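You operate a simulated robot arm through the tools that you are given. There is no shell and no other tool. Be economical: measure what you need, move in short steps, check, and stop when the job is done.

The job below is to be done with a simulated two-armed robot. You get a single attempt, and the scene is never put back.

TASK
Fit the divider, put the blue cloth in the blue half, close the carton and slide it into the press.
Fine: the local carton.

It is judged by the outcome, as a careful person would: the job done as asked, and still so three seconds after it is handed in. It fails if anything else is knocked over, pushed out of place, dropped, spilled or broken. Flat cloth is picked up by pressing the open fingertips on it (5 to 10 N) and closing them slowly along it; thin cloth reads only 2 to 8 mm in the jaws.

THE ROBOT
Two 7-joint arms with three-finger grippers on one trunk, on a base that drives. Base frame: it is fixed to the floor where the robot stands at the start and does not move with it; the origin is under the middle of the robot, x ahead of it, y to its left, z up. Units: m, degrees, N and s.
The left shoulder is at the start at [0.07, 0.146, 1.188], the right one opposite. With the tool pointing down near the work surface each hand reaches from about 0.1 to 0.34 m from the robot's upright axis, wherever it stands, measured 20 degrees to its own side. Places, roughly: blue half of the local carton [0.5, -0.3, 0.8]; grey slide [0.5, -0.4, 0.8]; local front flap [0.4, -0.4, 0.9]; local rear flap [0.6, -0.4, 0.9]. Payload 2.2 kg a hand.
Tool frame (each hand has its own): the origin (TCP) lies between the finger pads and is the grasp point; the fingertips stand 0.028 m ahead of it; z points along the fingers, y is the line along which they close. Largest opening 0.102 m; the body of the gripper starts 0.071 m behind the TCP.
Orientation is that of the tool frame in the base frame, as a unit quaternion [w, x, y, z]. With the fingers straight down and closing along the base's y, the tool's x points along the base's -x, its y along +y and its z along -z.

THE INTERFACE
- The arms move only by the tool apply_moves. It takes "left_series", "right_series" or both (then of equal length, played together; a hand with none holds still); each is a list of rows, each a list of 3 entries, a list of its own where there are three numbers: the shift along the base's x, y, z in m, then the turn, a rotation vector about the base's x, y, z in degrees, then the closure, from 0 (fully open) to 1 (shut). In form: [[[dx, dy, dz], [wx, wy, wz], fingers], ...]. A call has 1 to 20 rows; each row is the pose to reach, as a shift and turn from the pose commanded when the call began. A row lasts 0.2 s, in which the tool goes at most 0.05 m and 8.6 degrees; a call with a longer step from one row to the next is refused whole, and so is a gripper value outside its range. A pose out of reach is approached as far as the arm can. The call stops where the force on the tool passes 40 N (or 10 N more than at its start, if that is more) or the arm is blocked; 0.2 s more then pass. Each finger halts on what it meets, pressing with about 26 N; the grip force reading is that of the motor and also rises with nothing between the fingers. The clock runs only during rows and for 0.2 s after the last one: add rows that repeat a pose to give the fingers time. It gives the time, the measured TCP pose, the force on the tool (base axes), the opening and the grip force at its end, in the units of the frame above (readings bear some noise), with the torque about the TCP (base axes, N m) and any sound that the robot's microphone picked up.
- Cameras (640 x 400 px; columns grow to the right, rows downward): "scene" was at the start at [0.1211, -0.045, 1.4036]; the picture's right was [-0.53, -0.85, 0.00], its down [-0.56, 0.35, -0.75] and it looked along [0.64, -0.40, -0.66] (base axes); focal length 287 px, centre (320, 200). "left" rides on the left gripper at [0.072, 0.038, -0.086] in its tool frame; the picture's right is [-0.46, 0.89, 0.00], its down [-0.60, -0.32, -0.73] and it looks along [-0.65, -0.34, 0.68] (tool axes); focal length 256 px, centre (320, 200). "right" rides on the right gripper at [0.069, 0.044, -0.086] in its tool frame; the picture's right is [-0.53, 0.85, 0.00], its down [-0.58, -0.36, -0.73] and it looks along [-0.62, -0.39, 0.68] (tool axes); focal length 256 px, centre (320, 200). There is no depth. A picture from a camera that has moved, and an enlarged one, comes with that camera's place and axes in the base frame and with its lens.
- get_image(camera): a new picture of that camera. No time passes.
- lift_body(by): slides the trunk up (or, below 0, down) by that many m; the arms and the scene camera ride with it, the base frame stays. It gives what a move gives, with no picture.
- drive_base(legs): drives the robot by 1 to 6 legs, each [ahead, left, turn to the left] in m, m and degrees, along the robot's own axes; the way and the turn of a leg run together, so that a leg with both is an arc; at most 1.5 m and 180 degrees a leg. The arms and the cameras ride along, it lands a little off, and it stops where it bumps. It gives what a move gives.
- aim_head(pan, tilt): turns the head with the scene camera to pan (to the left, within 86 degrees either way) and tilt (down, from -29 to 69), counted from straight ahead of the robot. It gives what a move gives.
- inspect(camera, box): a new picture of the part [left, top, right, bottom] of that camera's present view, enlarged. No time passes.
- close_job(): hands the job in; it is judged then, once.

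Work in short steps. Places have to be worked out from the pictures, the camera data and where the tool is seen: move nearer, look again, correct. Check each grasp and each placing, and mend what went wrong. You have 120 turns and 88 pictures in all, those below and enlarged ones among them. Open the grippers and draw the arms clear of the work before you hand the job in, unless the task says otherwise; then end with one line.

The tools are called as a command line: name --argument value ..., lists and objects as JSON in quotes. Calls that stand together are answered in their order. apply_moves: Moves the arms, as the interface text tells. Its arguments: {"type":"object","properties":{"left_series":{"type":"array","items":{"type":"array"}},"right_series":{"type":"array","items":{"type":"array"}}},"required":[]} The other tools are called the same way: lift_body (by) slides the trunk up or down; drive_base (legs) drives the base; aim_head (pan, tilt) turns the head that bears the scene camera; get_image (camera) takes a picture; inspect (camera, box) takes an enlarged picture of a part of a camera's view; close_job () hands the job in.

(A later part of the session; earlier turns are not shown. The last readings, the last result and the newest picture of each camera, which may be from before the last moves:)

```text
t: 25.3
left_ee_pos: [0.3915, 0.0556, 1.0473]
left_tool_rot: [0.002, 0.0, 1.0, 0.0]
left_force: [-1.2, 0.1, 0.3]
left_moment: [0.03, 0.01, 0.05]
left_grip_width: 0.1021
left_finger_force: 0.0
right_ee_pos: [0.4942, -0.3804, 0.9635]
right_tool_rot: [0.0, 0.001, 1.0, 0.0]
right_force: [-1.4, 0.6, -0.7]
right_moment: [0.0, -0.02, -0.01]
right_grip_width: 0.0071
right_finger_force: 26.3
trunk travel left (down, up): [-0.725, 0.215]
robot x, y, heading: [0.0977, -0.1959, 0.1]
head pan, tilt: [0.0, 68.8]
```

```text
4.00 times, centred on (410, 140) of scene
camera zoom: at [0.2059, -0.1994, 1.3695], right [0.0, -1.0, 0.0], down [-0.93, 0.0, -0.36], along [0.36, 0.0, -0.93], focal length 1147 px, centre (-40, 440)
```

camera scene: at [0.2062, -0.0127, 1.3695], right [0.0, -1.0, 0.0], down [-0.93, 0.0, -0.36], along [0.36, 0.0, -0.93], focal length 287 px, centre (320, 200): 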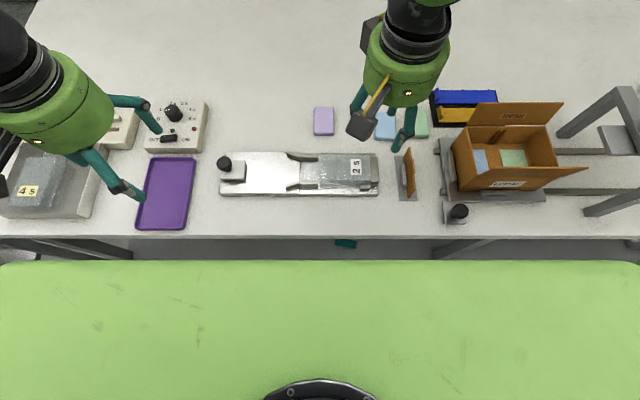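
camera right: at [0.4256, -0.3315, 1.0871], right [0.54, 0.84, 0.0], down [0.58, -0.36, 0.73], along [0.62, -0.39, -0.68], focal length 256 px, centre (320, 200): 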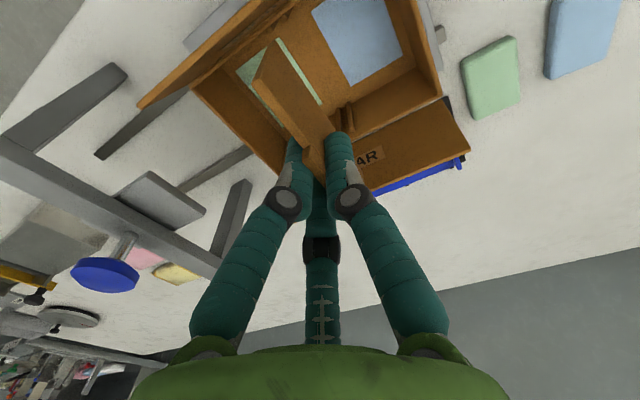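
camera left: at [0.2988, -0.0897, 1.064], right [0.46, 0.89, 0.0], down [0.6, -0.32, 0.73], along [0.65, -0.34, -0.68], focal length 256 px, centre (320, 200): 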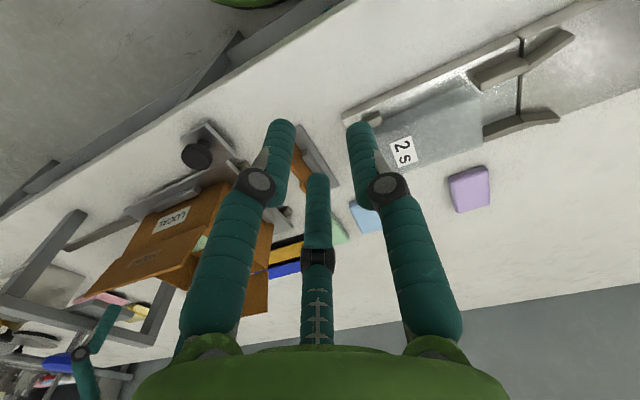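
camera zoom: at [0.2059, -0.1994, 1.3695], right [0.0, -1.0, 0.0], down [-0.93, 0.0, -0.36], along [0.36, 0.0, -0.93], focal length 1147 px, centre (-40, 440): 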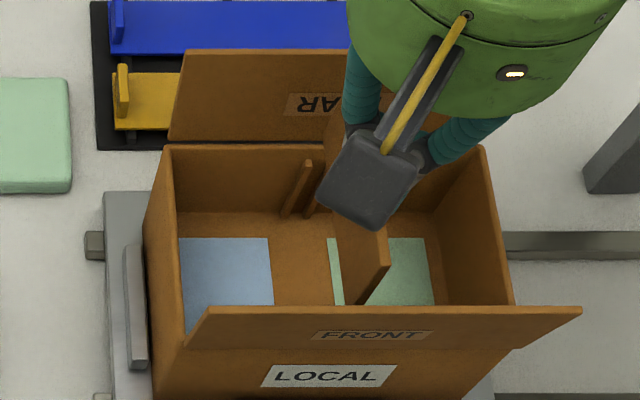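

Rib pair centres give gap y≈-0.3795; the board is at about -0.381. Nudge (+2, +1.5 mm) and lower 14 mm to start engagement, then check.

apply_moves --right_series '[[[0.002, 0.0015, 0], [0, 0, 0], 1], [[0.002, 0.0015, -0.007], [0, 0, 0], 1], [[0.002, 0.0015, -0.014], [0, 0, 0], 1]]'

inspect --camera "right" --box '[230, 0, 400, 140]'

```text
t: 26.1
left_ee_pos: [0.3908, 0.0548, 1.048]
left_tool_rot: [0.001, 0.0, 1.0, -0.001]
left_force: [1.0, 0.2, -0.6]
left_moment: [0.02, 0.02, 0.01]
left_grip_width: 0.1019
left_finger_force: 0.0
right_ee_pos: [0.4976, -0.3797, 0.9502]
right_tool_rot: [0.0, 0.0, 1.0, 0.0]
right_force: [-0.2, 0.3, -0.1]
right_moment: [0.01, -0.03, 0.0]
right_grip_width: 0.0071
right_finger_force: 26.0
trunk travel left (down, up): [-0.725, 0.215]
robot x, y, heading: [0.098, -0.1995, 0.1]
head pan, tilt: [0.0, 68.8]
```

```text
2.86 times, centred on (315, 70) of right
camera zoom: at [0.429, -0.3338, 1.0376], right [0.54, 0.84, 0.0], down [0.58, -0.36, 0.73], along [0.62, -0.39, -0.68], focal length 731 px, centre (334, 571)
```

zoom: 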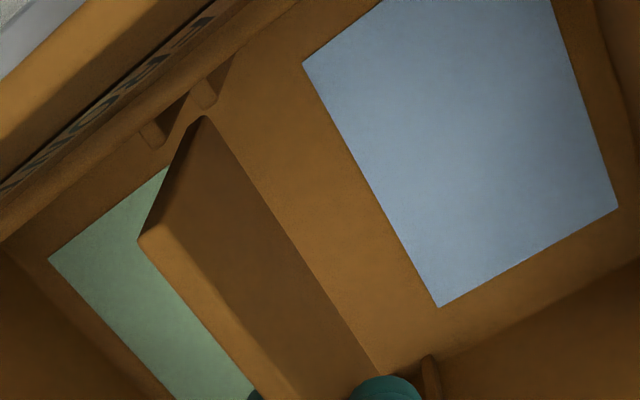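

Board and gap now agree in y (-0.380). I lower gently in small steps, watching the force.

apply_moves --right_series '[[[-0.001, 0, -0.005], [0, 0, 0], 1], [[-0.001, 0, -0.01], [0, 0, 0], 1], [[-0.001, 0, -0.015], [0, 0, 0], 1], [[-0.001, 0, -0.02], [0, 0, 0], 1]]'

inspect --camera "right" --box '[230, 0, 400, 140]'

```text
t: 27.1
left_ee_pos: [0.3879, 0.0562, 1.0478]
left_tool_rot: [0.002, -0.001, 1.0, 0.001]
left_force: [0.0, 0.1, -0.5]
left_moment: [0.02, 0.01, 0.03]
left_grip_width: 0.102
left_finger_force: 0.0
right_ee_pos: [0.4963, -0.3771, 0.9396]
right_tool_rot: [0.007, 0.001, 1.0, 0.0]
right_force: [-9.3, -2.3, 25.1]
right_moment: [-0.09, 0.49, 0.03]
right_grip_width: 0.0073
right_finger_force: 26.2
trunk travel left (down, up): [-0.725, 0.215]
robot x, y, heading: [0.1004, -0.1988, -0.0]
head pan, tilt: [0.0, 68.8]
stopped in row 4 (right hand): the force on the tool passed its limit at 46 N (the readings are from after the stop); the commanded pose is now the measured one
```

```text
2.86 times, centred on (315, 70) of right
camera zoom: at [0.4265, -0.3324, 1.0259], right [0.54, 0.84, 0.01], down [0.57, -0.37, 0.74], along [0.63, -0.39, -0.67], focal length 731 px, centre (334, 571)
```

zoom: 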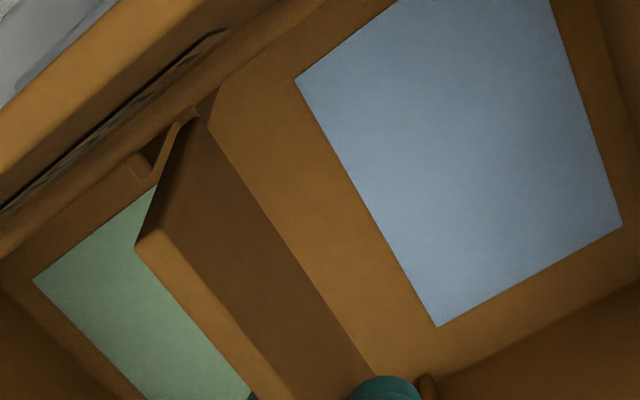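

The board landed on a rib: comparing contact-level pixels, it sits about 4–5 mm too far +y. I raise 5 mm, restore the tilt and shift −y, then look.

apply_moves --right_series '[[[0, 0, 0.005], [0, 0, 0], 1], [[0, -0.003, 0.005], [0, 0, 0], 1], [[0, -0.006, 0.005], [0, 0, 0], 1], [[0, -0.006, 0.005], [0, 0, 0], 1]]'

inspect --camera "right" --box '[230, 0, 400, 140]'

```text
t: 28.1
left_ee_pos: [0.3913, 0.0564, 1.0473]
left_tool_rot: [0.0, -0.001, 1.0, 0.0]
left_force: [0.1, 0.1, 1.1]
left_moment: [-0.03, 0.02, 0.03]
left_grip_width: 0.1021
left_finger_force: 0.0
right_ee_pos: [0.4985, -0.3824, 0.9395]
right_tool_rot: [0.006, 0.001, 1.0, 0.0]
right_force: [-0.2, 0.5, 0.2]
right_moment: [0.03, 0.02, -0.01]
right_grip_width: 0.0071
right_finger_force: 26.5
trunk travel left (down, up): [-0.725, 0.215]
robot x, y, heading: [0.0997, -0.1973, -0.2]
head pan, tilt: [0.0, 68.8]
```

```text
2.86 times, centred on (315, 70) of right
camera zoom: at [0.4301, -0.3389, 1.027], right [0.54, 0.84, 0.01], down [0.57, -0.36, 0.74], along [0.62, -0.39, -0.68], focal length 731 px, centre (334, 571)
```

zoom: 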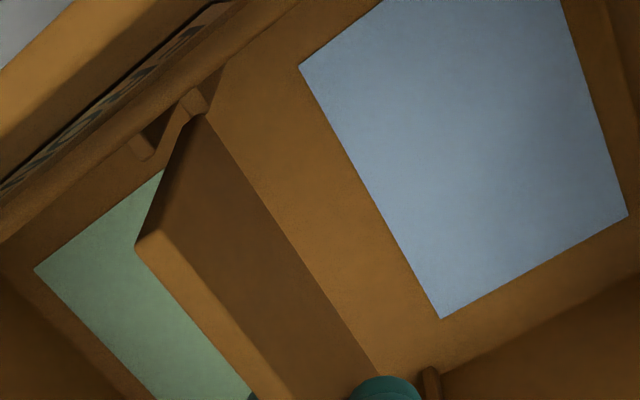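

inspect --camera "right" --box '[265, 15, 325, 65]'

```text
8.00 times, centred on (295, 40) of right
camera zoom: at [0.4301, -0.3389, 1.027], right [0.54, 0.84, 0.01], down [0.57, -0.36, 0.74], along [0.62, -0.39, -0.68], focal length 2048 px, centre (520, 1480)
```

zoom: 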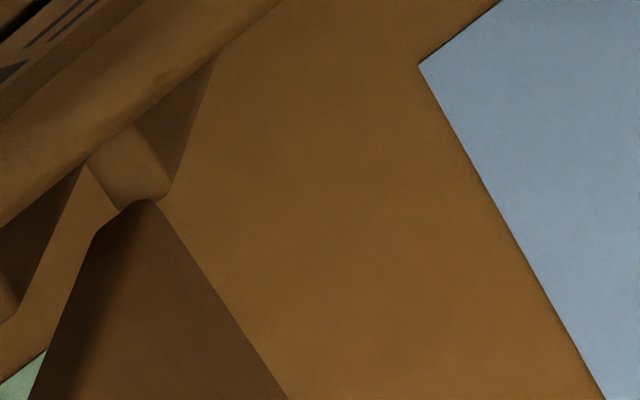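

The zoom shows the board's end beside the +y rib; the gap (~12 mm wide) centre lies about 7 mm further −y. I shift by that, remove the small pitch and look again.

apply_moves --right_series '[[[-0.001, -0.0035, 0], [0, 0.7, 0], 1], [[-0.001, -0.0068, 0], [0, 0.7, 0], 1], [[-0.001, -0.0068, 0], [0, 0.7, 0], 1]]'

inspect --camera "right" --box '[255, 5, 325, 65]'

inspect --camera "right" --box '[300, 80, 420, 180]'

```text
t: 28.9
left_ee_pos: [0.3908, 0.0563, 1.047]
left_tool_rot: [0.001, 0.0, 1.0, 0.0]
left_force: [-1.0, 0.3, -0.7]
left_moment: [0.01, -0.01, 0.04]
left_grip_width: 0.102
left_finger_force: 0.1
right_ee_pos: [0.4978, -0.3904, 0.9411]
right_tool_rot: [-0.001, 0.001, 1.0, 0.001]
right_force: [0.8, -1.0, 0.1]
right_moment: [-0.01, 0.0, 0.02]
right_grip_width: 0.0069
right_finger_force: 26.1
trunk travel left (down, up): [-0.725, 0.215]
robot x, y, heading: [0.0976, -0.1959, -0.3]
head pan, tilt: [0.0, 68.8]
```

```text
6.67 times, centred on (290, 35) of right
camera zoom: at [0.4299, -0.3458, 1.0287], right [0.54, 0.84, 0.0], down [0.58, -0.37, 0.73], along [0.62, -0.39, -0.68], focal length 1707 px, centre (520, 1300)
```

zoom: 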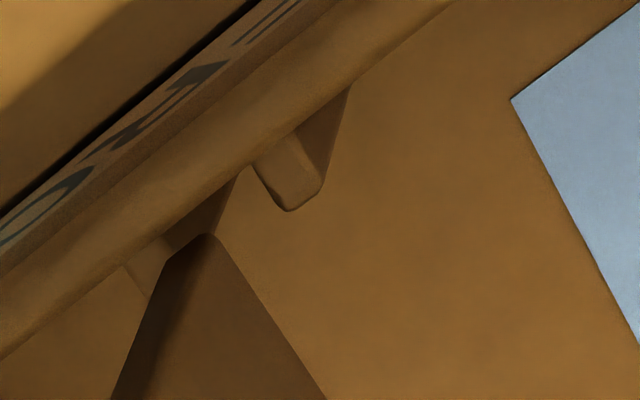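

```text
4.00 times, centred on (360, 130) of right
camera zoom: at [0.4299, -0.3458, 1.0287], right [0.54, 0.84, 0.0], down [0.58, -0.37, 0.73], along [0.62, -0.39, -0.68], focal length 1024 px, centre (160, 480)
```

zoom: 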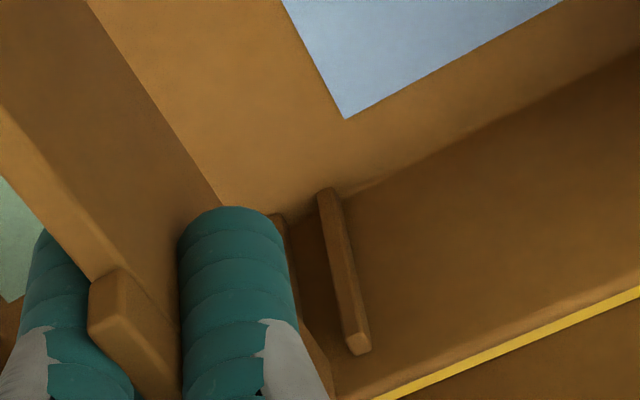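

Redoing the perspective properly (depth 0.135 m), both views agree: the gap centre is +3.6 mm in y from here, and ~1 mm in x. I correct and zoom again.

apply_moves --right_series '[[[0.0005, 0.0018, 0.001], [0, 0, 0], 1], [[0.0008, 0.0036, 0.001], [0, 0, 0], 1], [[0.0008, 0.0036, 0.001], [0, 0, 0], 1]]'

inspect --camera "right" --box '[250, 5, 330, 65]'

```text
t: 29.7
left_ee_pos: [0.3902, 0.056, 1.0475]
left_tool_rot: [0.002, -0.001, 1.0, 0.0]
left_force: [-0.1, 0.3, 0.0]
left_moment: [0.03, 0.01, -0.01]
left_grip_width: 0.102
left_finger_force: 0.1
right_ee_pos: [0.4977, -0.3849, 0.9425]
right_tool_rot: [-0.001, 0.002, 1.0, 0.0]
right_force: [-0.4, 0.2, -0.1]
right_moment: [-0.01, -0.02, 0.01]
right_grip_width: 0.007
right_finger_force: 26.2
trunk travel left (down, up): [-0.725, 0.215]
robot x, y, heading: [0.0999, -0.1994, 0.1]
head pan, tilt: [0.0, 68.8]
```

```text
6.67 times, centred on (290, 35) of right
camera zoom: at [0.4309, -0.3419, 1.0298], right [0.54, 0.84, 0.0], down [0.58, -0.37, 0.73], along [0.62, -0.39, -0.68], focal length 1707 px, centre (520, 1300)
```

zoom: 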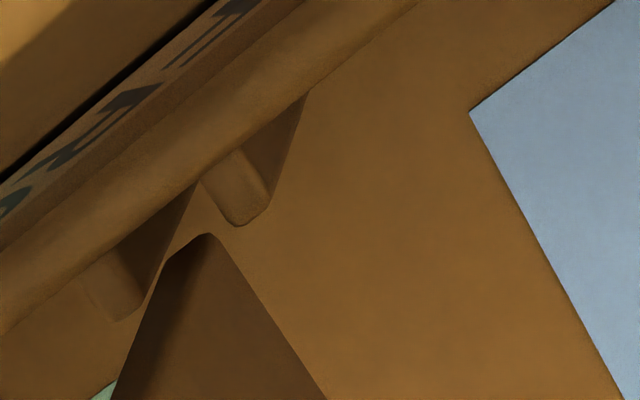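

Now the board end sits centred between the two ribs within ~1 mm. Small shift and lower gently.

apply_moves --right_series '[[[-0.0008, -0.001, 0], [0, 0, 0], 1], [[-0.0008, -0.001, -0.005], [0, 0, 0], 1], [[-0.0008, -0.001, -0.01], [0, 0, 0], 1], [[-0.0008, -0.001, -0.014], [0, 0, 0], 1]]'

inspect --camera "right" --box '[250, 5, 330, 65]'

```text
t: 30.7
left_ee_pos: [0.3905, 0.0553, 1.0486]
left_tool_rot: [0.001, 0.0, 1.0, 0.0]
left_force: [1.0, 0.1, 0.4]
left_moment: [-0.02, -0.01, 0.03]
left_grip_width: 0.1018
left_finger_force: 0.1
right_ee_pos: [0.4988, -0.3865, 0.9281]
right_tool_rot: [-0.001, 0.0, 1.0, 0.0]
right_force: [0.0, 0.3, 0.1]
right_moment: [0.0, -0.02, -0.02]
right_grip_width: 0.0075
right_finger_force: 26.1
trunk travel left (down, up): [-0.725, 0.215]
robot x, y, heading: [0.1003, -0.2019, 0.1]
head pan, tilt: [0.0, 68.8]
```

```text
6.67 times, centred on (290, 35) of right
camera zoom: at [0.4302, -0.3431, 1.016], right [0.53, 0.84, 0.0], down [0.58, -0.37, 0.73], along [0.62, -0.39, -0.68], focal length 1707 px, centre (520, 1300)
```

zoom: 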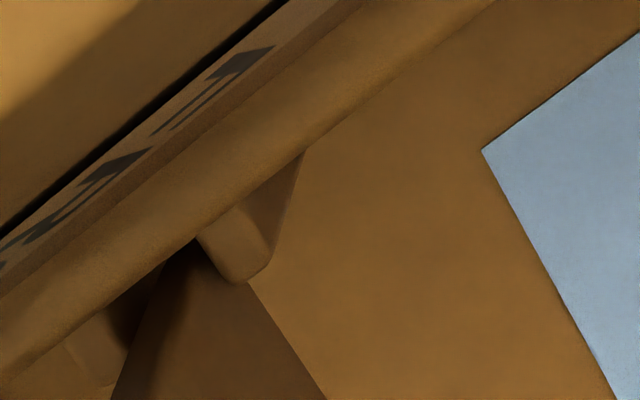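

It has entered the gap without force. Continue down to the floor.

apply_moves --right_series '[[[0, 0, -0.008], [0, 0, 0], 1], [[0, 0, -0.016], [0, 0, 0], 1], [[0, 0, -0.022], [0, 0, 0], 1], [[0, 0, -0.027], [0, 0, 0], 1], [[0, 0, -0.032], [0, 0, 0], 1], [[0, 0, -0.036], [0, 0, 0], 1], [[0, 0, -0.04], [0, 0, 0], 1]]'

get_image --camera "right"

```text
t: 32.3
left_ee_pos: [0.3898, 0.0565, 1.0477]
left_tool_rot: [0.001, 0.0, 1.0, 0.0]
left_force: [0.0, 0.0, -1.0]
left_moment: [0.02, -0.04, 0.0]
left_grip_width: 0.102
left_finger_force: 0.0
right_ee_pos: [0.498, -0.3883, 0.8883]
right_tool_rot: [0.0, 0.0, 1.0, 0.001]
right_force: [-0.8, -1.3, 9.4]
right_moment: [-0.03, -0.42, -0.02]
right_grip_width: 0.0071
right_finger_force: 26.1
trunk travel left (down, up): [-0.725, 0.215]
robot x, y, heading: [0.1006, -0.1997, -0.0]
head pan, tilt: [0.0, 68.8]
```

```text
41 pictures are left
camera right: at [0.4298, -0.3428, 0.9772], right [0.53, 0.84, 0.0], down [0.57, -0.37, 0.73], along [0.62, -0.39, -0.68], focal length 256 px, centre (320, 200)
```

right: 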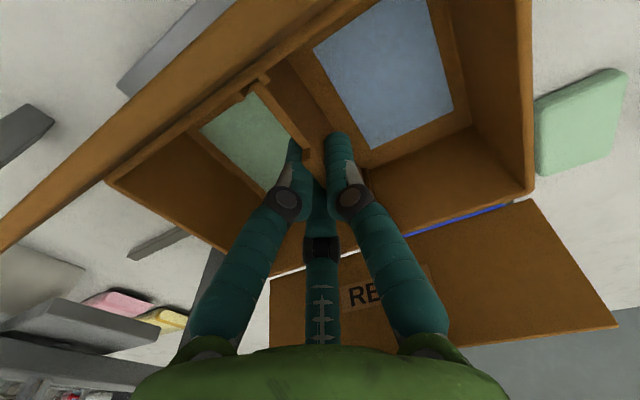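

Contact at 9 N: divider is at the floor. Open gently and withdraw upward.

apply_moves --right_series '[[[0, 0, 0.001], [0, 0, 0], 0.85], [[0, 0, 0.001], [0, 0, 0], 0.6], [[0, 0, 0.001], [0, 0, 0], 0.6], [[0, 0, 0.03], [0, 0, 0], 0.6], [[0, 0, 0.07], [0, 0, 0], 0.6], [[0, 0, 0.11], [0, 0, 0], 0.6], [[0, 0, 0.14], [0, 0, 0], 0.4]]'

inspect --camera "right" --box '[180, 0, 480, 200]'

```text
t: 33.9
left_ee_pos: [0.3899, 0.0566, 1.0478]
left_tool_rot: [0.002, 0.0, 1.0, 0.0]
left_force: [0.5, 0.1, -0.3]
left_moment: [0.02, 0.01, -0.03]
left_grip_width: 0.1021
left_finger_force: 0.1
right_ee_pos: [0.4981, -0.3871, 1.0306]
right_tool_rot: [-0.002, 0.0, 1.0, 0.0]
right_force: [0.0, 0.9, -0.1]
right_moment: [0.0, 0.0, 0.04]
right_grip_width: 0.0614
right_finger_force: 0.3
trunk travel left (down, up): [-0.725, 0.215]
robot x, y, heading: [0.1018, -0.1997, 0.4]
head pan, tilt: [0.0, 68.8]
```

```text
2.00 times, centred on (330, 100) of right
camera zoom: at [0.43, -0.3433, 1.1176], right [0.53, 0.85, 0.0], down [0.58, -0.36, 0.73], along [0.62, -0.39, -0.68], focal length 512 px, centre (300, 400)
```

zoom: 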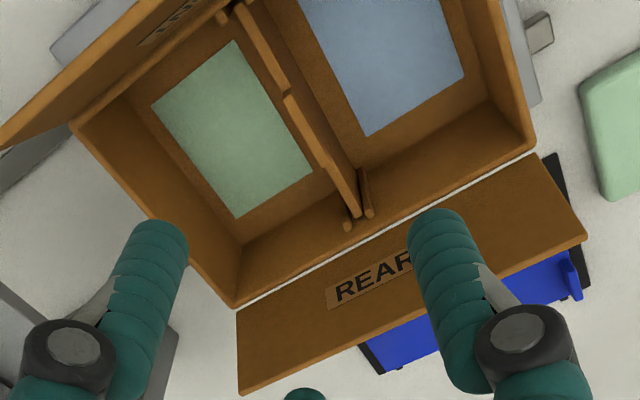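

The divider is seated between both rib pairs. Now the blue cloth at about (0.61,-0.165, top 0.804): drive left 0.22 and lower the trunk for reach.

drive_base --legs '[[0, 0.22, 0]]'

lift_body --by -0.1

get_image --camera "scene"

```text
t: 35.6
left_ee_pos: [0.391, 0.2762, 1.0479]
left_tool_rot: [0.002, 0.0, 1.0, 0.001]
left_force: [-1.4, -0.5, 0.8]
left_moment: [0.02, -0.04, -0.01]
left_grip_width: 0.102
left_finger_force: 0.2
right_ee_pos: [0.4989, -0.1679, 1.0298]
right_tool_rot: [-0.001, 0.0, 1.0, 0.001]
right_force: [0.7, -0.2, -0.5]
right_moment: [0.03, -0.01, 0.03]
right_grip_width: 0.0611
right_finger_force: 0.0
trunk travel left (down, up): [-0.725, 0.215]
robot x, y, heading: [0.0989, 0.0253, 0.3]
head pan, tilt: [0.0, 68.8]
```

```text
t: 36.9
left_ee_pos: [0.3892, 0.2764, 0.9464]
left_tool_rot: [0.002, 0.001, 1.0, -0.001]
left_force: [-0.3, 0.8, -0.2]
left_moment: [0.02, 0.03, -0.05]
left_grip_width: 0.1019
left_finger_force: 0.1
right_ee_pos: [0.4993, -0.1661, 0.9284]
right_tool_rot: [-0.001, 0.0, 1.0, 0.001]
right_force: [-0.3, 0.9, -0.5]
right_moment: [0.02, -0.03, -0.02]
right_grip_width: 0.0612
right_finger_force: 0.0
trunk travel left (down, up): [-0.625, 0.315]
robot x, y, heading: [0.0972, 0.0211, 0.0]
head pan, tilt: [0.0, 68.8]
```

```text
39 pictures are left
camera scene: at [0.2059, 0.0218, 1.2695], right [0.0, -1.0, 0.0], down [-0.93, 0.0, -0.36], along [0.36, 0.0, -0.93], focal length 287 px, centre (320, 200)
```

scene: 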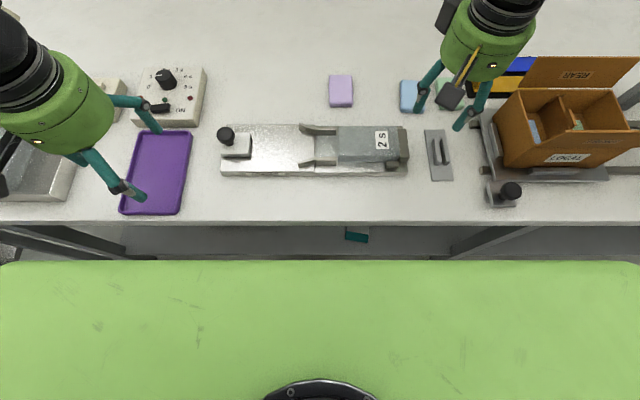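

Move above the cloth and look through the wrist camera.

apply_moves --right_series '[[[0.04, 0, 0], [0, 0, 0], 0.35], [[0.08, 0, -0.01], [0, 0, 0], 0.35], [[0.1, 0, -0.03], [0, 0, 0], 0.35], [[0.1, 0, -0.06], [0, 0, 0], 0.35], [[0.1, 0, -0.06], [0, 0, 0], 0.35]]'

get_image --camera "right"

inspect --camera "scene" --box '[360, 20, 500, 140]'

```text
t: 38.1
left_ee_pos: [0.3901, 0.277, 0.9483]
left_tool_rot: [0.002, -0.001, 1.0, 0.0]
left_force: [-0.5, 0.3, -1.1]
left_moment: [0.01, -0.02, 0.01]
left_grip_width: 0.1023
left_finger_force: 0.0
right_ee_pos: [0.5987, -0.1658, 0.8695]
right_tool_rot: [-0.001, 0.001, 1.0, 0.0]
right_force: [0.5, -0.4, -0.7]
right_moment: [0.04, -0.04, 0.02]
right_grip_width: 0.0661
right_finger_force: 0.0
trunk travel left (down, up): [-0.625, 0.315]
robot x, y, heading: [0.1014, 0.0198, -0.4]
head pan, tilt: [0.0, 68.8]
```

```text
38 pictures are left
camera right: at [0.5308, -0.1219, 0.9568], right [0.53, 0.85, 0.0], down [0.58, -0.36, 0.73], along [0.62, -0.39, -0.68], focal length 256 px, centre (320, 200)
```

right: 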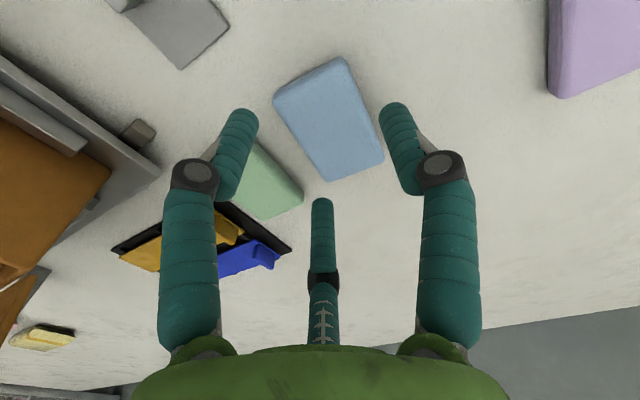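

```text
3.33 times, centred on (430, 80) of scene
camera zoom: at [0.2058, 0.0218, 1.2695], right [0.0, -1.0, 0.0], down [-0.93, 0.0, -0.36], along [0.36, 0.0, -0.93], focal length 956 px, centre (-47, 600)
```

zoom: 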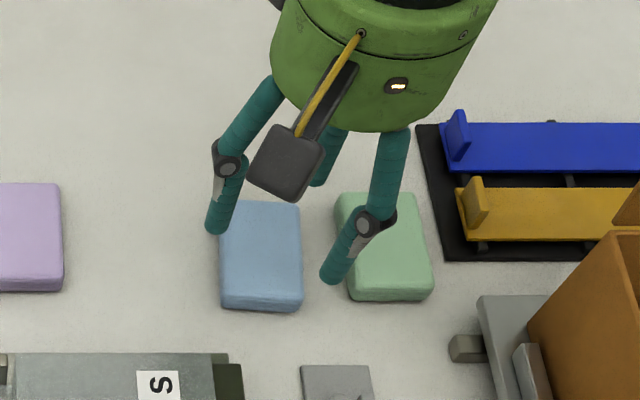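

Cloth centre ≈(0.616,-0.165), 47 mm wide, yaw −6°. I align, and descend straddling it with tips just above the table, watching force.

apply_moves --right_series '[[[0.014, 0, -0.02], [0, 0, -6], 0.3], [[0.014, 0, -0.033], [0, 0, -6], 0.3], [[0.014, 0, -0.04], [0, 0, -6], 0.3], [[0.014, 0, -0.045], [0, 0, -6], 0.3]]'

get_image --camera "right"

```text
t: 39.1
left_ee_pos: [0.3893, 0.2768, 0.9473]
left_tool_rot: [0.002, 0.001, 1.0, 0.0]
left_force: [0.3, 0.9, 0.2]
left_moment: [-0.01, 0.0, -0.01]
left_grip_width: 0.1021
left_finger_force: 0.2
right_ee_pos: [0.6015, -0.1748, 0.8304]
right_tool_rot: [-0.003, 0.053, 0.999, -0.001]
right_force: [-4.3, 0.1, 6.7]
right_moment: [-0.02, 0.3, -0.04]
right_grip_width: 0.079
right_finger_force: 3.2
right hand out of reach, approached as far as the arm can: row 2, 3, 4
trunk travel left (down, up): [-0.625, 0.315]
robot x, y, heading: [0.0984, 0.0225, 0.1]
head pan, tilt: [0.0, 68.8]
```

```text
36 pictures are left
camera right: at [0.5384, -0.1229, 0.9185], right [0.62, 0.78, 0.0], down [0.54, -0.42, 0.73], along [0.57, -0.45, -0.69], focal length 256 px, centre (320, 200)
```

right: 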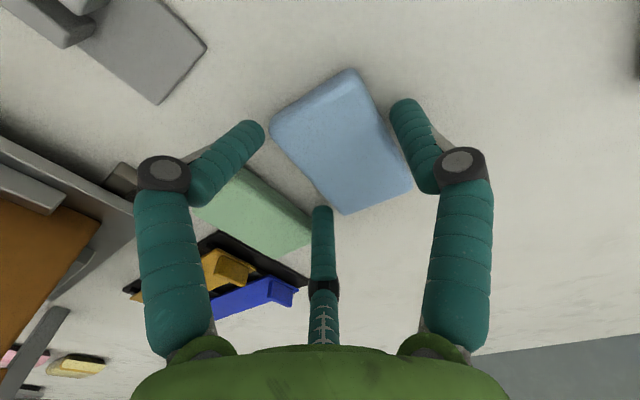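

Reach ended at x≈0.60 and something was touched lightly. I raise the hand, lower the trunk further and retry.

apply_moves --right_series '[[[0, 0.004, 0.03], [0, 0, 0], 0.3], [[0, 0.004, 0.07], [0, 0, 0], 0.3], [[0, 0.004, 0.11], [0, 0, 0], 0.3], [[0, 0.004, 0.14], [0, 0, 0], 0.3]]' --left_series '[[[0, 0, 0.03], [0, 0, 0], 0.3], [[0, 0, 0.06], [0, 0, 0], 0.3], [[0, 0, 0.09], [0, 0, 0], 0.3], [[0, 0, 0.1], [0, 0, 0], 0.3]]'

lift_body --by -0.1

get_image --camera "scene"

```text
t: 40.1
left_ee_pos: [0.39, 0.2775, 1.0492]
left_tool_rot: [0.002, 0.0, 1.0, 0.0]
left_force: [-0.8, -0.3, 0.0]
left_moment: [0.01, -0.01, -0.04]
left_grip_width: 0.0713
left_finger_force: 0.1
right_ee_pos: [0.6034, -0.17, 0.9717]
right_tool_rot: [0.0, 0.053, 0.999, 0.0]
right_force: [-0.1, 0.7, -0.2]
right_moment: [0.01, 0.01, 0.03]
right_grip_width: 0.0711
right_finger_force: 0.1
trunk travel left (down, up): [-0.625, 0.315]
robot x, y, heading: [0.1035, 0.0235, -0.1]
head pan, tilt: [0.0, 68.8]
```

```text
t: 41.4
left_ee_pos: [0.3902, 0.2769, 0.9477]
left_tool_rot: [0.002, 0.0, 1.0, -0.001]
left_force: [0.8, 1.2, 0.8]
left_moment: [0.02, 0.02, 0.02]
left_grip_width: 0.0716
left_finger_force: 0.0
right_ee_pos: [0.6052, -0.1706, 0.8705]
right_tool_rot: [-0.001, 0.052, 0.999, 0.0]
right_force: [0.0, 0.2, -0.2]
right_moment: [0.01, 0.02, -0.04]
right_grip_width: 0.0712
right_finger_force: 0.1
trunk travel left (down, up): [-0.525, 0.415]
robot x, y, heading: [0.1035, 0.0218, 0.0]
head pan, tilt: [0.0, 68.8]
```

```text
35 pictures are left
camera scene: at [0.2059, 0.0217, 1.1695], right [0.0, -1.0, 0.0], down [-0.93, 0.0, -0.36], along [0.36, 0.0, -0.93], focal length 287 px, centre (320, 200)
```

scene: 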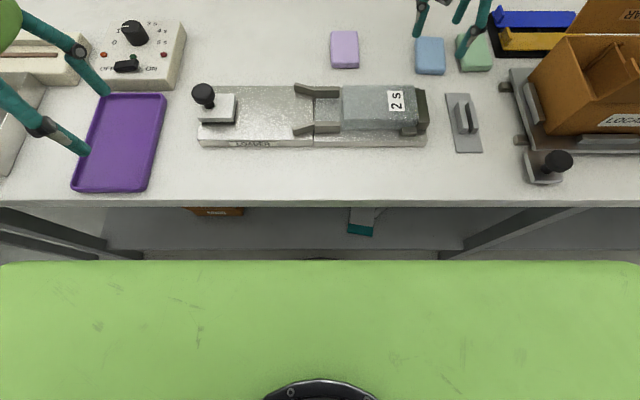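

apply_moves --right_series '[[[0.004, 0.0045, -0.01], [0, 0, 0], 0.38], [[0.004, 0.0045, -0.025], [0, 0, 0], 0.38], [[0.004, 0.0045, -0.035], [0, 0, 0], 0.38], [[0.004, 0.0045, -0.042], [0, 0, 0], 0.38]]'

get_image --camera "right"

```text
t: 42.4
left_ee_pos: [0.3881, 0.2761, 0.9492]
left_tool_rot: [0.003, 0.0, 1.0, 0.0]
left_force: [0.6, -0.3, -0.5]
left_moment: [-0.05, 0.01, -0.01]
left_grip_width: 0.0713
left_finger_force: 0.1
right_ee_pos: [0.6084, -0.1659, 0.8322]
right_tool_rot: [0.003, 0.053, 0.999, 0.001]
right_force: [0.5, -5.5, 27.9]
right_moment: [-0.77, -0.47, -0.08]
right_grip_width: 0.0798
right_finger_force: 10.6
trunk travel left (down, up): [-0.525, 0.415]
robot x, y, heading: [0.1032, 0.024, -0.5]
head pan, tilt: [0.0, 68.8]
```

```text
34 pictures are left
camera right: at [0.544, -0.114, 0.9201], right [0.62, 0.78, 0.01], down [0.53, -0.42, 0.73], along [0.58, -0.45, -0.68], focal length 256 px, centre (320, 200)
```

right: 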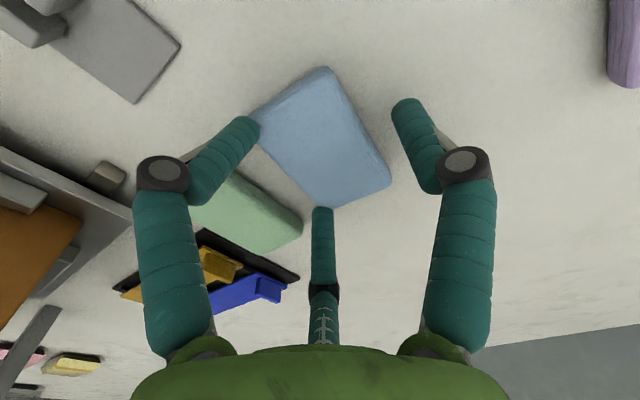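

The −y fingers land on the cloth's edge (this hand's −y side has two fingers at half radius). I lift, shift 8 mm −y and 5 mm +x, and descend around the cloth.

apply_moves --right_series '[[[0, 0, 0.025], [0, 0, 0], 0.38], [[0.005, -0.009, 0.025], [0, 0, 0], 0.38], [[0.005, -0.009, 0.01], [0, 0, 0], 0.38], [[0.005, -0.009, 0.0], [0, 0, 0], 0.38], [[0.005, -0.009, -0.005], [0, 0, 0], 0.38]]'

get_image --camera "right"

```text
t: 43.5
left_ee_pos: [0.3868, 0.2761, 0.9511]
left_tool_rot: [0.005, 0.0, 1.0, 0.0]
left_force: [0.3, -0.6, 0.4]
left_moment: [0.04, 0.04, -0.03]
left_grip_width: 0.0713
left_finger_force: 0.0
right_ee_pos: [0.6127, -0.1734, 0.8394]
right_tool_rot: [0.012, 0.054, 0.998, 0.005]
right_force: [-8.4, -5.1, 29.0]
right_moment: [0.85, 0.46, 0.37]
right_grip_width: 0.0604
right_finger_force: 26.0
trunk travel left (down, up): [-0.525, 0.415]
robot x, y, heading: [0.0999, 0.0199, 0.0]
head pan, tilt: [0.0, 68.8]
stopped in row 5 (right hand): the force on the tool passed its limit at 45 N (the readings are from after the stop); the commanded pose is now the measured one
```

```text
33 pictures are left
camera right: at [0.5478, -0.1232, 0.9256], right [0.62, 0.78, 0.02], down [0.52, -0.43, 0.74], along [0.59, -0.45, -0.67], focal length 256 px, centre (320, 200)
```

right: 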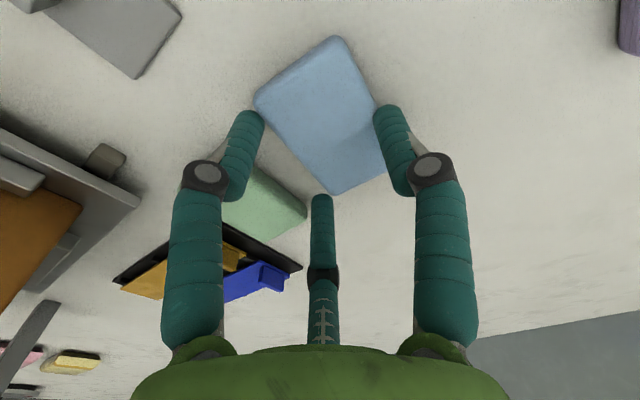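

Force moments fit three real fingers (thumb +y, two on −y). I switch to the hinted method: all three tips on the cloth at a smaller opening, press ~8 N, close slowly. First lift and reset the orientation above the centre.

apply_moves --right_series '[[[0, 0, 0.02], [0, 0, 0], 0.4], [[0.003, 0.003, 0.02], [0, 1.2, 0], 0.65], [[0.003, 0.003, 0.02], [0, 1.2, 0], 0.65], [[0.003, 0.003, 0.005], [0, 1.2, 0], 0.65], [[0.003, 0.003, 0.0], [0, 1.2, 0], 0.65]]'

get_image --camera "right"

```text
t: 44.9
left_ee_pos: [0.388, 0.2766, 0.9489]
left_tool_rot: [0.003, 0.0, 1.0, -0.001]
left_force: [1.0, -0.8, 0.5]
left_moment: [0.0, 0.01, 0.01]
left_grip_width: 0.0716
left_finger_force: 0.1
right_ee_pos: [0.6204, -0.1698, 0.8411]
right_tool_rot: [0.004, 0.055, 0.998, 0.005]
right_force: [-6.4, 1.1, 17.7]
right_moment: [-0.06, 0.46, -0.01]
right_grip_width: 0.0374
right_finger_force: 1.1
trunk travel left (down, up): [-0.525, 0.415]
robot x, y, heading: [0.1037, 0.0233, 0.2]
head pan, tilt: [0.0, 68.8]
stopped in row 5 (right hand): the force on the tool passed its limit at 46 N (the readings are from after the stop); the commanded pose is now the measured one
```

```text
32 pictures are left
camera right: at [0.5563, -0.1198, 0.9298], right [0.62, 0.78, 0.01], down [0.53, -0.43, 0.73], along [0.58, -0.45, -0.68], focal length 256 px, centre (320, 200)
```

right: 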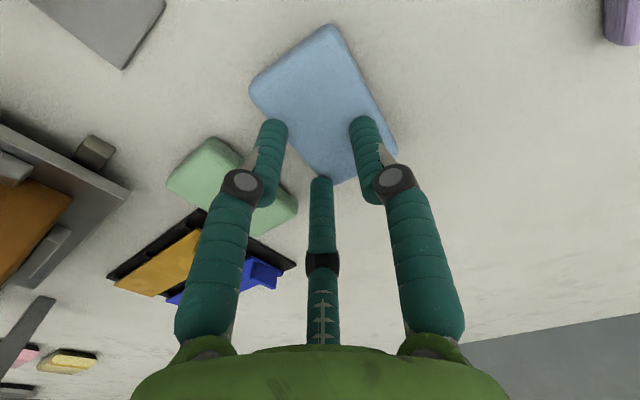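

The pad is firm, top at ≈0.812. So I'll do a side grasp with the true finger geometry: opening 0.085, hand at y≈−0.177 so the two −y fingers go in the gap to the green cloth. First lift and shift, then look.

apply_moves --right_series '[[[0, 0, 0.03], [0, 0.5, 0], 0.4], [[-0.006, -0.006, 0.03], [0, 0.5, 0], 0.167], [[-0.006, -0.006, 0.03], [0, 0.5, 0], 0.167], [[-0.006, -0.006, 0.01], [0, 0.5, 0], 0.167]]'

get_image --camera "right"

```text
t: 45.9
left_ee_pos: [0.3915, 0.2761, 0.9476]
left_tool_rot: [0.001, 0.0, 1.0, 0.0]
left_force: [-0.5, -0.2, 0.5]
left_moment: [-0.01, 0.01, -0.01]
left_grip_width: 0.0713
left_finger_force: 0.0
right_ee_pos: [0.6168, -0.1782, 0.8473]
right_tool_rot: [-0.002, 0.055, 0.998, 0.004]
right_force: [-0.3, 0.4, -0.7]
right_moment: [0.01, 0.02, 0.0]
right_grip_width: 0.0849
right_finger_force: 0.0
trunk travel left (down, up): [-0.525, 0.415]
robot x, y, heading: [0.0997, 0.0221, 0.1]
head pan, tilt: [0.0, 68.8]
```

```text
31 pictures are left
camera right: at [0.5537, -0.1274, 0.9357], right [0.62, 0.78, 0.0], down [0.54, -0.43, 0.72], along [0.57, -0.45, -0.69], focal length 256 px, centre (320, 200)
```

right: 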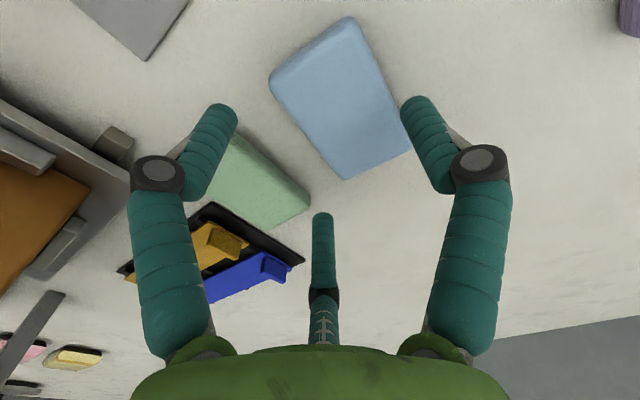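

Measured tips vs pad: thumb is too close, −y fingers have spare room; shift +6 mm y and descend to tips ≈0.798.

apply_moves --right_series '[[[-0.002, 0.006, 0], [0, 0, 0], 0.167], [[-0.002, 0.006, -0.007], [0, 0, 0], 0.167], [[-0.002, 0.006, -0.014], [0, 0, 0], 0.167], [[-0.002, 0.006, -0.021], [0, 0, 0], 0.167]]'

get_image --camera "right"

```text
t: 46.9
left_ee_pos: [0.3925, 0.2759, 0.9477]
left_tool_rot: [0.001, 0.0, 1.0, 0.0]
left_force: [-0.4, -0.2, 0.4]
left_moment: [0.01, 0.0, 0.02]
left_grip_width: 0.0712
left_finger_force: 0.1
right_ee_pos: [0.6146, -0.171, 0.8271]
right_tool_rot: [-0.003, 0.054, 0.999, 0.005]
right_force: [-0.3, 0.0, -0.6]
right_moment: [0.02, -0.01, 0.03]
right_grip_width: 0.0847
right_finger_force: 0.1
trunk travel left (down, up): [-0.525, 0.415]
robot x, y, heading: [0.1008, 0.0261, -0.1]
head pan, tilt: [0.0, 68.8]
```

```text
30 pictures are left
camera right: at [0.5517, -0.1204, 0.9154], right [0.62, 0.78, 0.0], down [0.54, -0.43, 0.73], along [0.57, -0.45, -0.69], focal length 256 px, centre (320, 200)
```

right: 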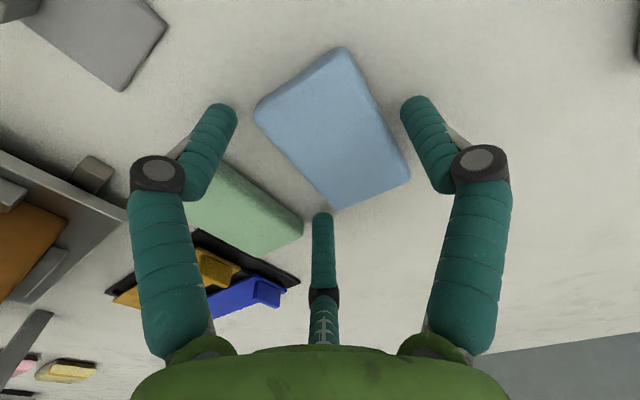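

No contact and the pad lies between the three fingers. Close slowly.

apply_moves --right_series '[[[0, 0, -0.002], [0, 0, 0], 0.25], [[0, 0, -0.002], [0, 0, 0], 0.32], [[0, 0, -0.002], [0, 0, 0], 0.4], [[0, 0, -0.002], [0, 0, 0], 0.48], [[0, 0, -0.002], [0, 0, 0], 0.56], [[0, 0, -0.002], [0, 0, 0], 0.65], [[0, 0, -0.002], [0, 0, 0], 0.75], [[0, 0, -0.002], [0, 0, 0], 0.75]]'

get_image --camera "right"

```text
t: 48.7
left_ee_pos: [0.3903, 0.275, 0.9482]
left_tool_rot: [0.002, 0.001, 1.0, 0.0]
left_force: [-0.2, 0.2, 0.3]
left_moment: [0.0, 0.03, 0.02]
left_grip_width: 0.0715
left_finger_force: 0.1
right_ee_pos: [0.6135, -0.172, 0.826]
right_tool_rot: [-0.003, 0.055, 0.998, 0.003]
right_force: [-0.1, 0.6, 4.2]
right_moment: [0.01, 0.04, 0.03]
right_grip_width: 0.0647
right_finger_force: 25.6
trunk travel left (down, up): [-0.525, 0.415]
robot x, y, heading: [0.1027, 0.0235, -0.3]
head pan, tilt: [0.0, 68.8]
```

```text
29 pictures are left
camera right: at [0.551, -0.1207, 0.914], right [0.62, 0.78, 0.0], down [0.54, -0.43, 0.73], along [0.57, -0.45, -0.69], focal length 256 px, centre (320, 200)
```

right: 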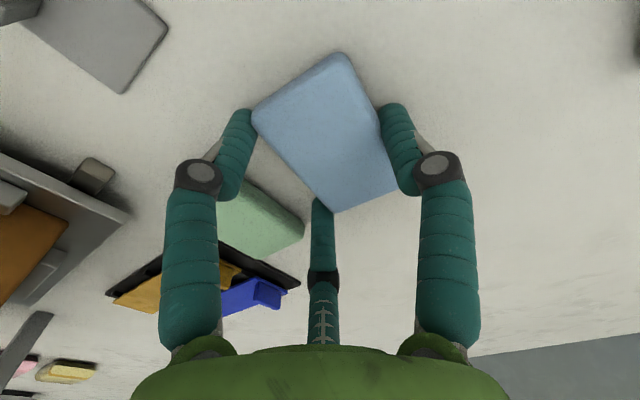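

Gripped firmly at 65 mm. Lift straight up.

apply_moves --right_series '[[[0, 0, 0.01], [0, 0, 0], 0.9], [[0, 0, 0.03], [0, 0, 0], 0.9], [[0, 0, 0.06], [0, 0, 0], 0.9], [[-0.01, 0, 0.1], [0, 0, 0], 0.9], [[-0.03, 0, 0.14], [0, 0, 0], 0.9], [[-0.06, 0, 0.17], [0, 0, 0], 0.9], [[-0.09, 0, 0.19], [0, 0, 0], 0.9], [[-0.115, 0, 0.19], [0, 0, 0], 0.9]]'

get_image --camera "right"

```text
t: 50.5
left_ee_pos: [0.3894, 0.2749, 0.949]
left_tool_rot: [0.002, 0.0, 1.0, 0.0]
left_force: [1.0, -0.4, 0.6]
left_moment: [0.01, 0.0, 0.0]
left_grip_width: 0.0714
left_finger_force: 0.0
right_ee_pos: [0.4984, -0.1709, 1.0159]
right_tool_rot: [-0.002, 0.054, 0.999, 0.003]
right_force: [-0.2, -0.1, -0.2]
right_moment: [-0.02, -0.03, 0.01]
right_grip_width: 0.0642
right_finger_force: 26.6
trunk travel left (down, up): [-0.525, 0.415]
robot x, y, heading: [0.1007, 0.021, -0.2]
head pan, tilt: [0.0, 68.8]
```

```text
28 pictures are left
camera right: at [0.4359, -0.1206, 1.1039], right [0.62, 0.78, 0.0], down [0.54, -0.43, 0.72], along [0.57, -0.45, -0.69], focal length 256 px, centre (320, 200)
```

right: 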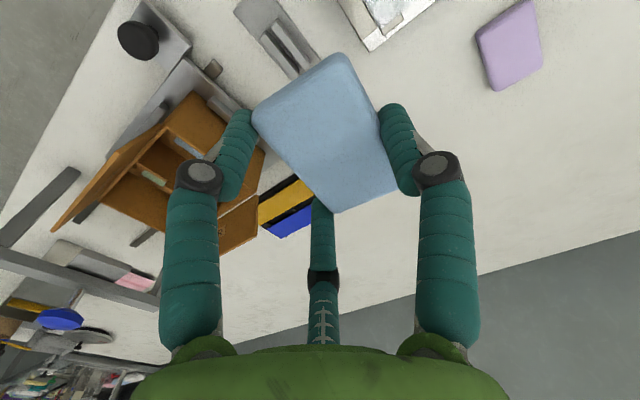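

Held securely. Drive right 0.185 to bring it over the carton's blue half.

drive_base --legs '[[0, -0.185, 0]]'

apply_moves --right_series '[[[-0.002, 0, 0], [0, 0, 3.5], 0.9], [[-0.002, 0, 0], [0, 0, 7], 0.9], [[-0.002, 0, -0.02], [0, 0, 7], 0.9], [[-0.002, 0, -0.04], [0, 0, 7], 0.9], [[-0.002, 0, -0.04], [0, 0, 7], 0.9]]'

get_image --camera "right"

get_image --camera "scene"

```text
t: 52.0
left_ee_pos: [0.39, 0.092, 0.9473]
left_tool_rot: [0.001, 0.0, 1.0, 0.0]
left_force: [-0.4, 0.3, -0.3]
left_moment: [0.0, 0.03, -0.01]
left_grip_width: 0.0715
left_finger_force: 0.2
right_ee_pos: [0.4997, -0.3549, 1.016]
right_tool_rot: [-0.002, 0.054, 0.999, 0.004]
right_force: [-0.4, -0.4, -0.2]
right_moment: [0.0, 0.03, 0.03]
right_grip_width: 0.0639
right_finger_force: 26.3
trunk travel left (down, up): [-0.525, 0.415]
robot x, y, heading: [0.1017, -0.1597, 0.0]
head pan, tilt: [0.0, 68.8]
```

```text
t: 53.2
left_ee_pos: [0.3902, 0.0928, 0.948]
left_tool_rot: [0.001, -0.001, 1.0, 0.0]
left_force: [0.0, -0.3, 0.1]
left_moment: [-0.02, -0.01, 0.01]
left_grip_width: 0.0713
left_finger_force: 0.0
right_ee_pos: [0.4979, -0.3554, 0.9749]
right_tool_rot: [-0.003, -0.008, 1.0, 0.003]
right_force: [0.3, -0.4, 1.1]
right_moment: [0.01, -0.03, -0.03]
right_grip_width: 0.0639
right_finger_force: 26.1
trunk travel left (down, up): [-0.525, 0.415]
robot x, y, heading: [0.0992, -0.1627, -0.1]
head pan, tilt: [0.0, 68.8]
```

```text
27 pictures are left
camera right: at [0.4295, -0.3119, 1.064], right [0.52, 0.85, 0.0], down [0.59, -0.36, 0.73], along [0.62, -0.38, -0.69], focal length 256 px, centre (320, 200)
```

right: 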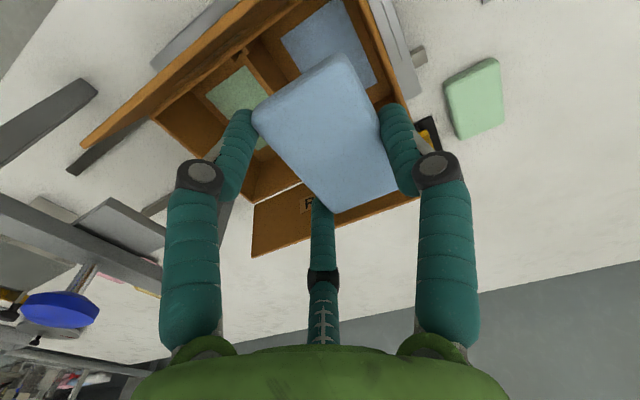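

```text
26 pictures are left
camera scene: at [0.206, -0.1622, 1.1695], right [0.0, -1.0, 0.0], down [-0.93, 0.0, -0.36], along [0.36, 0.0, -0.93], focal length 287 px, centre (320, 200)
```

scene: 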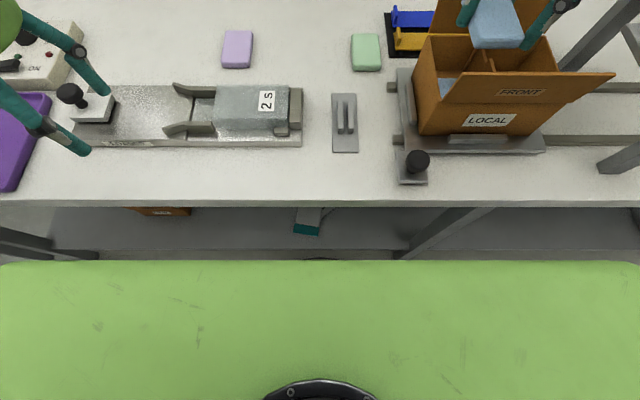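

Blue half spans y −0.307…−0.384; the cloth centre is at −0.343. Nudge −2 mm and lower into it, watching force.

apply_moves --right_series '[[[-0.001, -0.002, -0.02], [0, 0, 0.9], 0.9], [[-0.001, -0.002, -0.04], [0, 0, 0.9], 0.9], [[-0.001, -0.002, -0.055], [0, 0, 0.9], 0.9], [[-0.001, -0.002, -0.07], [0, 0, 0.9], 0.9]]'

get_image --camera "right"

```text
t: 54.2
left_ee_pos: [0.3895, 0.0937, 0.949]
left_tool_rot: [0.002, -0.001, 1.0, -0.001]
left_force: [-0.9, -0.7, 0.5]
left_moment: [0.01, -0.02, -0.01]
left_grip_width: 0.0715
left_finger_force: 0.0
right_ee_pos: [0.4976, -0.3567, 0.9075]
right_tool_rot: [0.001, -0.014, 1.0, 0.003]
right_force: [1.7, -0.2, 12.4]
right_moment: [-0.3, 0.03, 0.06]
right_grip_width: 0.0637
right_finger_force: 25.5
trunk travel left (down, up): [-0.525, 0.415]
robot x, y, heading: [0.1008, -0.1628, 0.0]
head pan, tilt: [0.0, 68.8]
```

```text
25 pictures are left
camera right: at [0.4271, -0.3148, 0.9946], right [0.51, 0.86, 0.01], down [0.59, -0.35, 0.73], along [0.63, -0.37, -0.68], focal length 256 px, centre (320, 200)
```

right: 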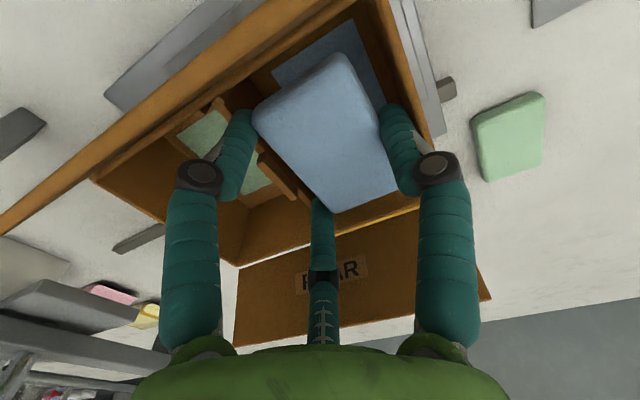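

The finger thickness (cloth + fingers ≈ 87 mm) exceeds the 77 mm half: the −y fingers touch the divider top. The cloth is already between the walls, so I rise just clear of the rims and release it to fall the short way, centred.

apply_moves --right_series '[[[0, 0.0005, 0.006], [0, 0, 0], 0.9], [[0, 0.0005, 0.006], [0, 0, 0], 0.9]]'

apply_moves --right_series '[[[0, 0, 0], [0, 0, 0], 0.2], [[0, 0, 0], [0, 0, 0], 0.15], [[0, 0, 0.03], [0, 0, 0], 0.15], [[0, 0, 0.06], [0, 0, 0], 0.15], [[0, 0, 0.1], [0, 0, 0], 0.15]]'

get_image --camera "right"

```text
t: 54.8
left_ee_pos: [0.391, 0.0931, 0.9474]
left_tool_rot: [0.001, -0.001, 1.0, 0.0]
left_force: [-0.2, 0.3, 0.1]
left_moment: [0.01, -0.04, 0.03]
left_grip_width: 0.0717
left_finger_force: 0.0
right_ee_pos: [0.4974, -0.3569, 0.9121]
right_tool_rot: [-0.004, -0.015, 1.0, 0.004]
right_force: [0.1, -0.3, 0.4]
right_moment: [0.01, 0.0, 0.01]
right_grip_width: 0.0641
right_finger_force: 26.0
trunk travel left (down, up): [-0.525, 0.415]
robot x, y, heading: [0.1006, -0.1601, 0.1]
head pan, tilt: [0.0, 68.8]
```

```text
t: 56.0
left_ee_pos: [0.3894, 0.0924, 0.9483]
left_tool_rot: [0.002, 0.0, 1.0, 0.0]
left_force: [-0.7, -0.2, 0.0]
left_moment: [-0.04, -0.01, -0.03]
left_grip_width: 0.0717
left_finger_force: 0.2
right_ee_pos: [0.4962, -0.3552, 1.0112]
right_tool_rot: [-0.003, -0.015, 1.0, 0.004]
right_force: [0.5, 1.0, 0.5]
right_moment: [-0.05, -0.02, -0.01]
right_grip_width: 0.0866
right_finger_force: 0.1
trunk travel left (down, up): [-0.525, 0.415]
robot x, y, heading: [0.0967, -0.1618, 0.4]
head pan, tilt: [0.0, 68.8]
```

```text
24 pictures are left
camera right: at [0.4269, -0.3139, 1.0993], right [0.51, 0.86, 0.0], down [0.59, -0.35, 0.73], along [0.63, -0.37, -0.69], focal length 256 px, centre (320, 200)
```

right: 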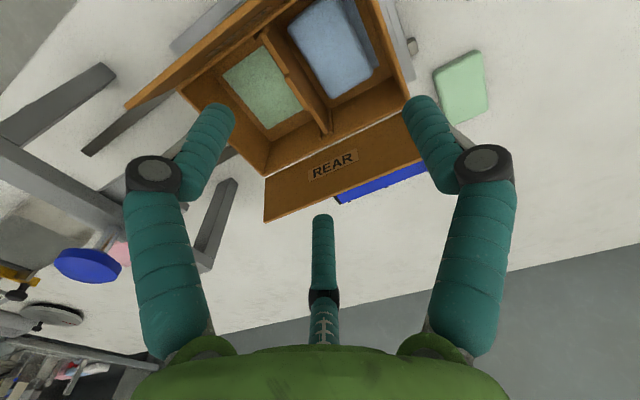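

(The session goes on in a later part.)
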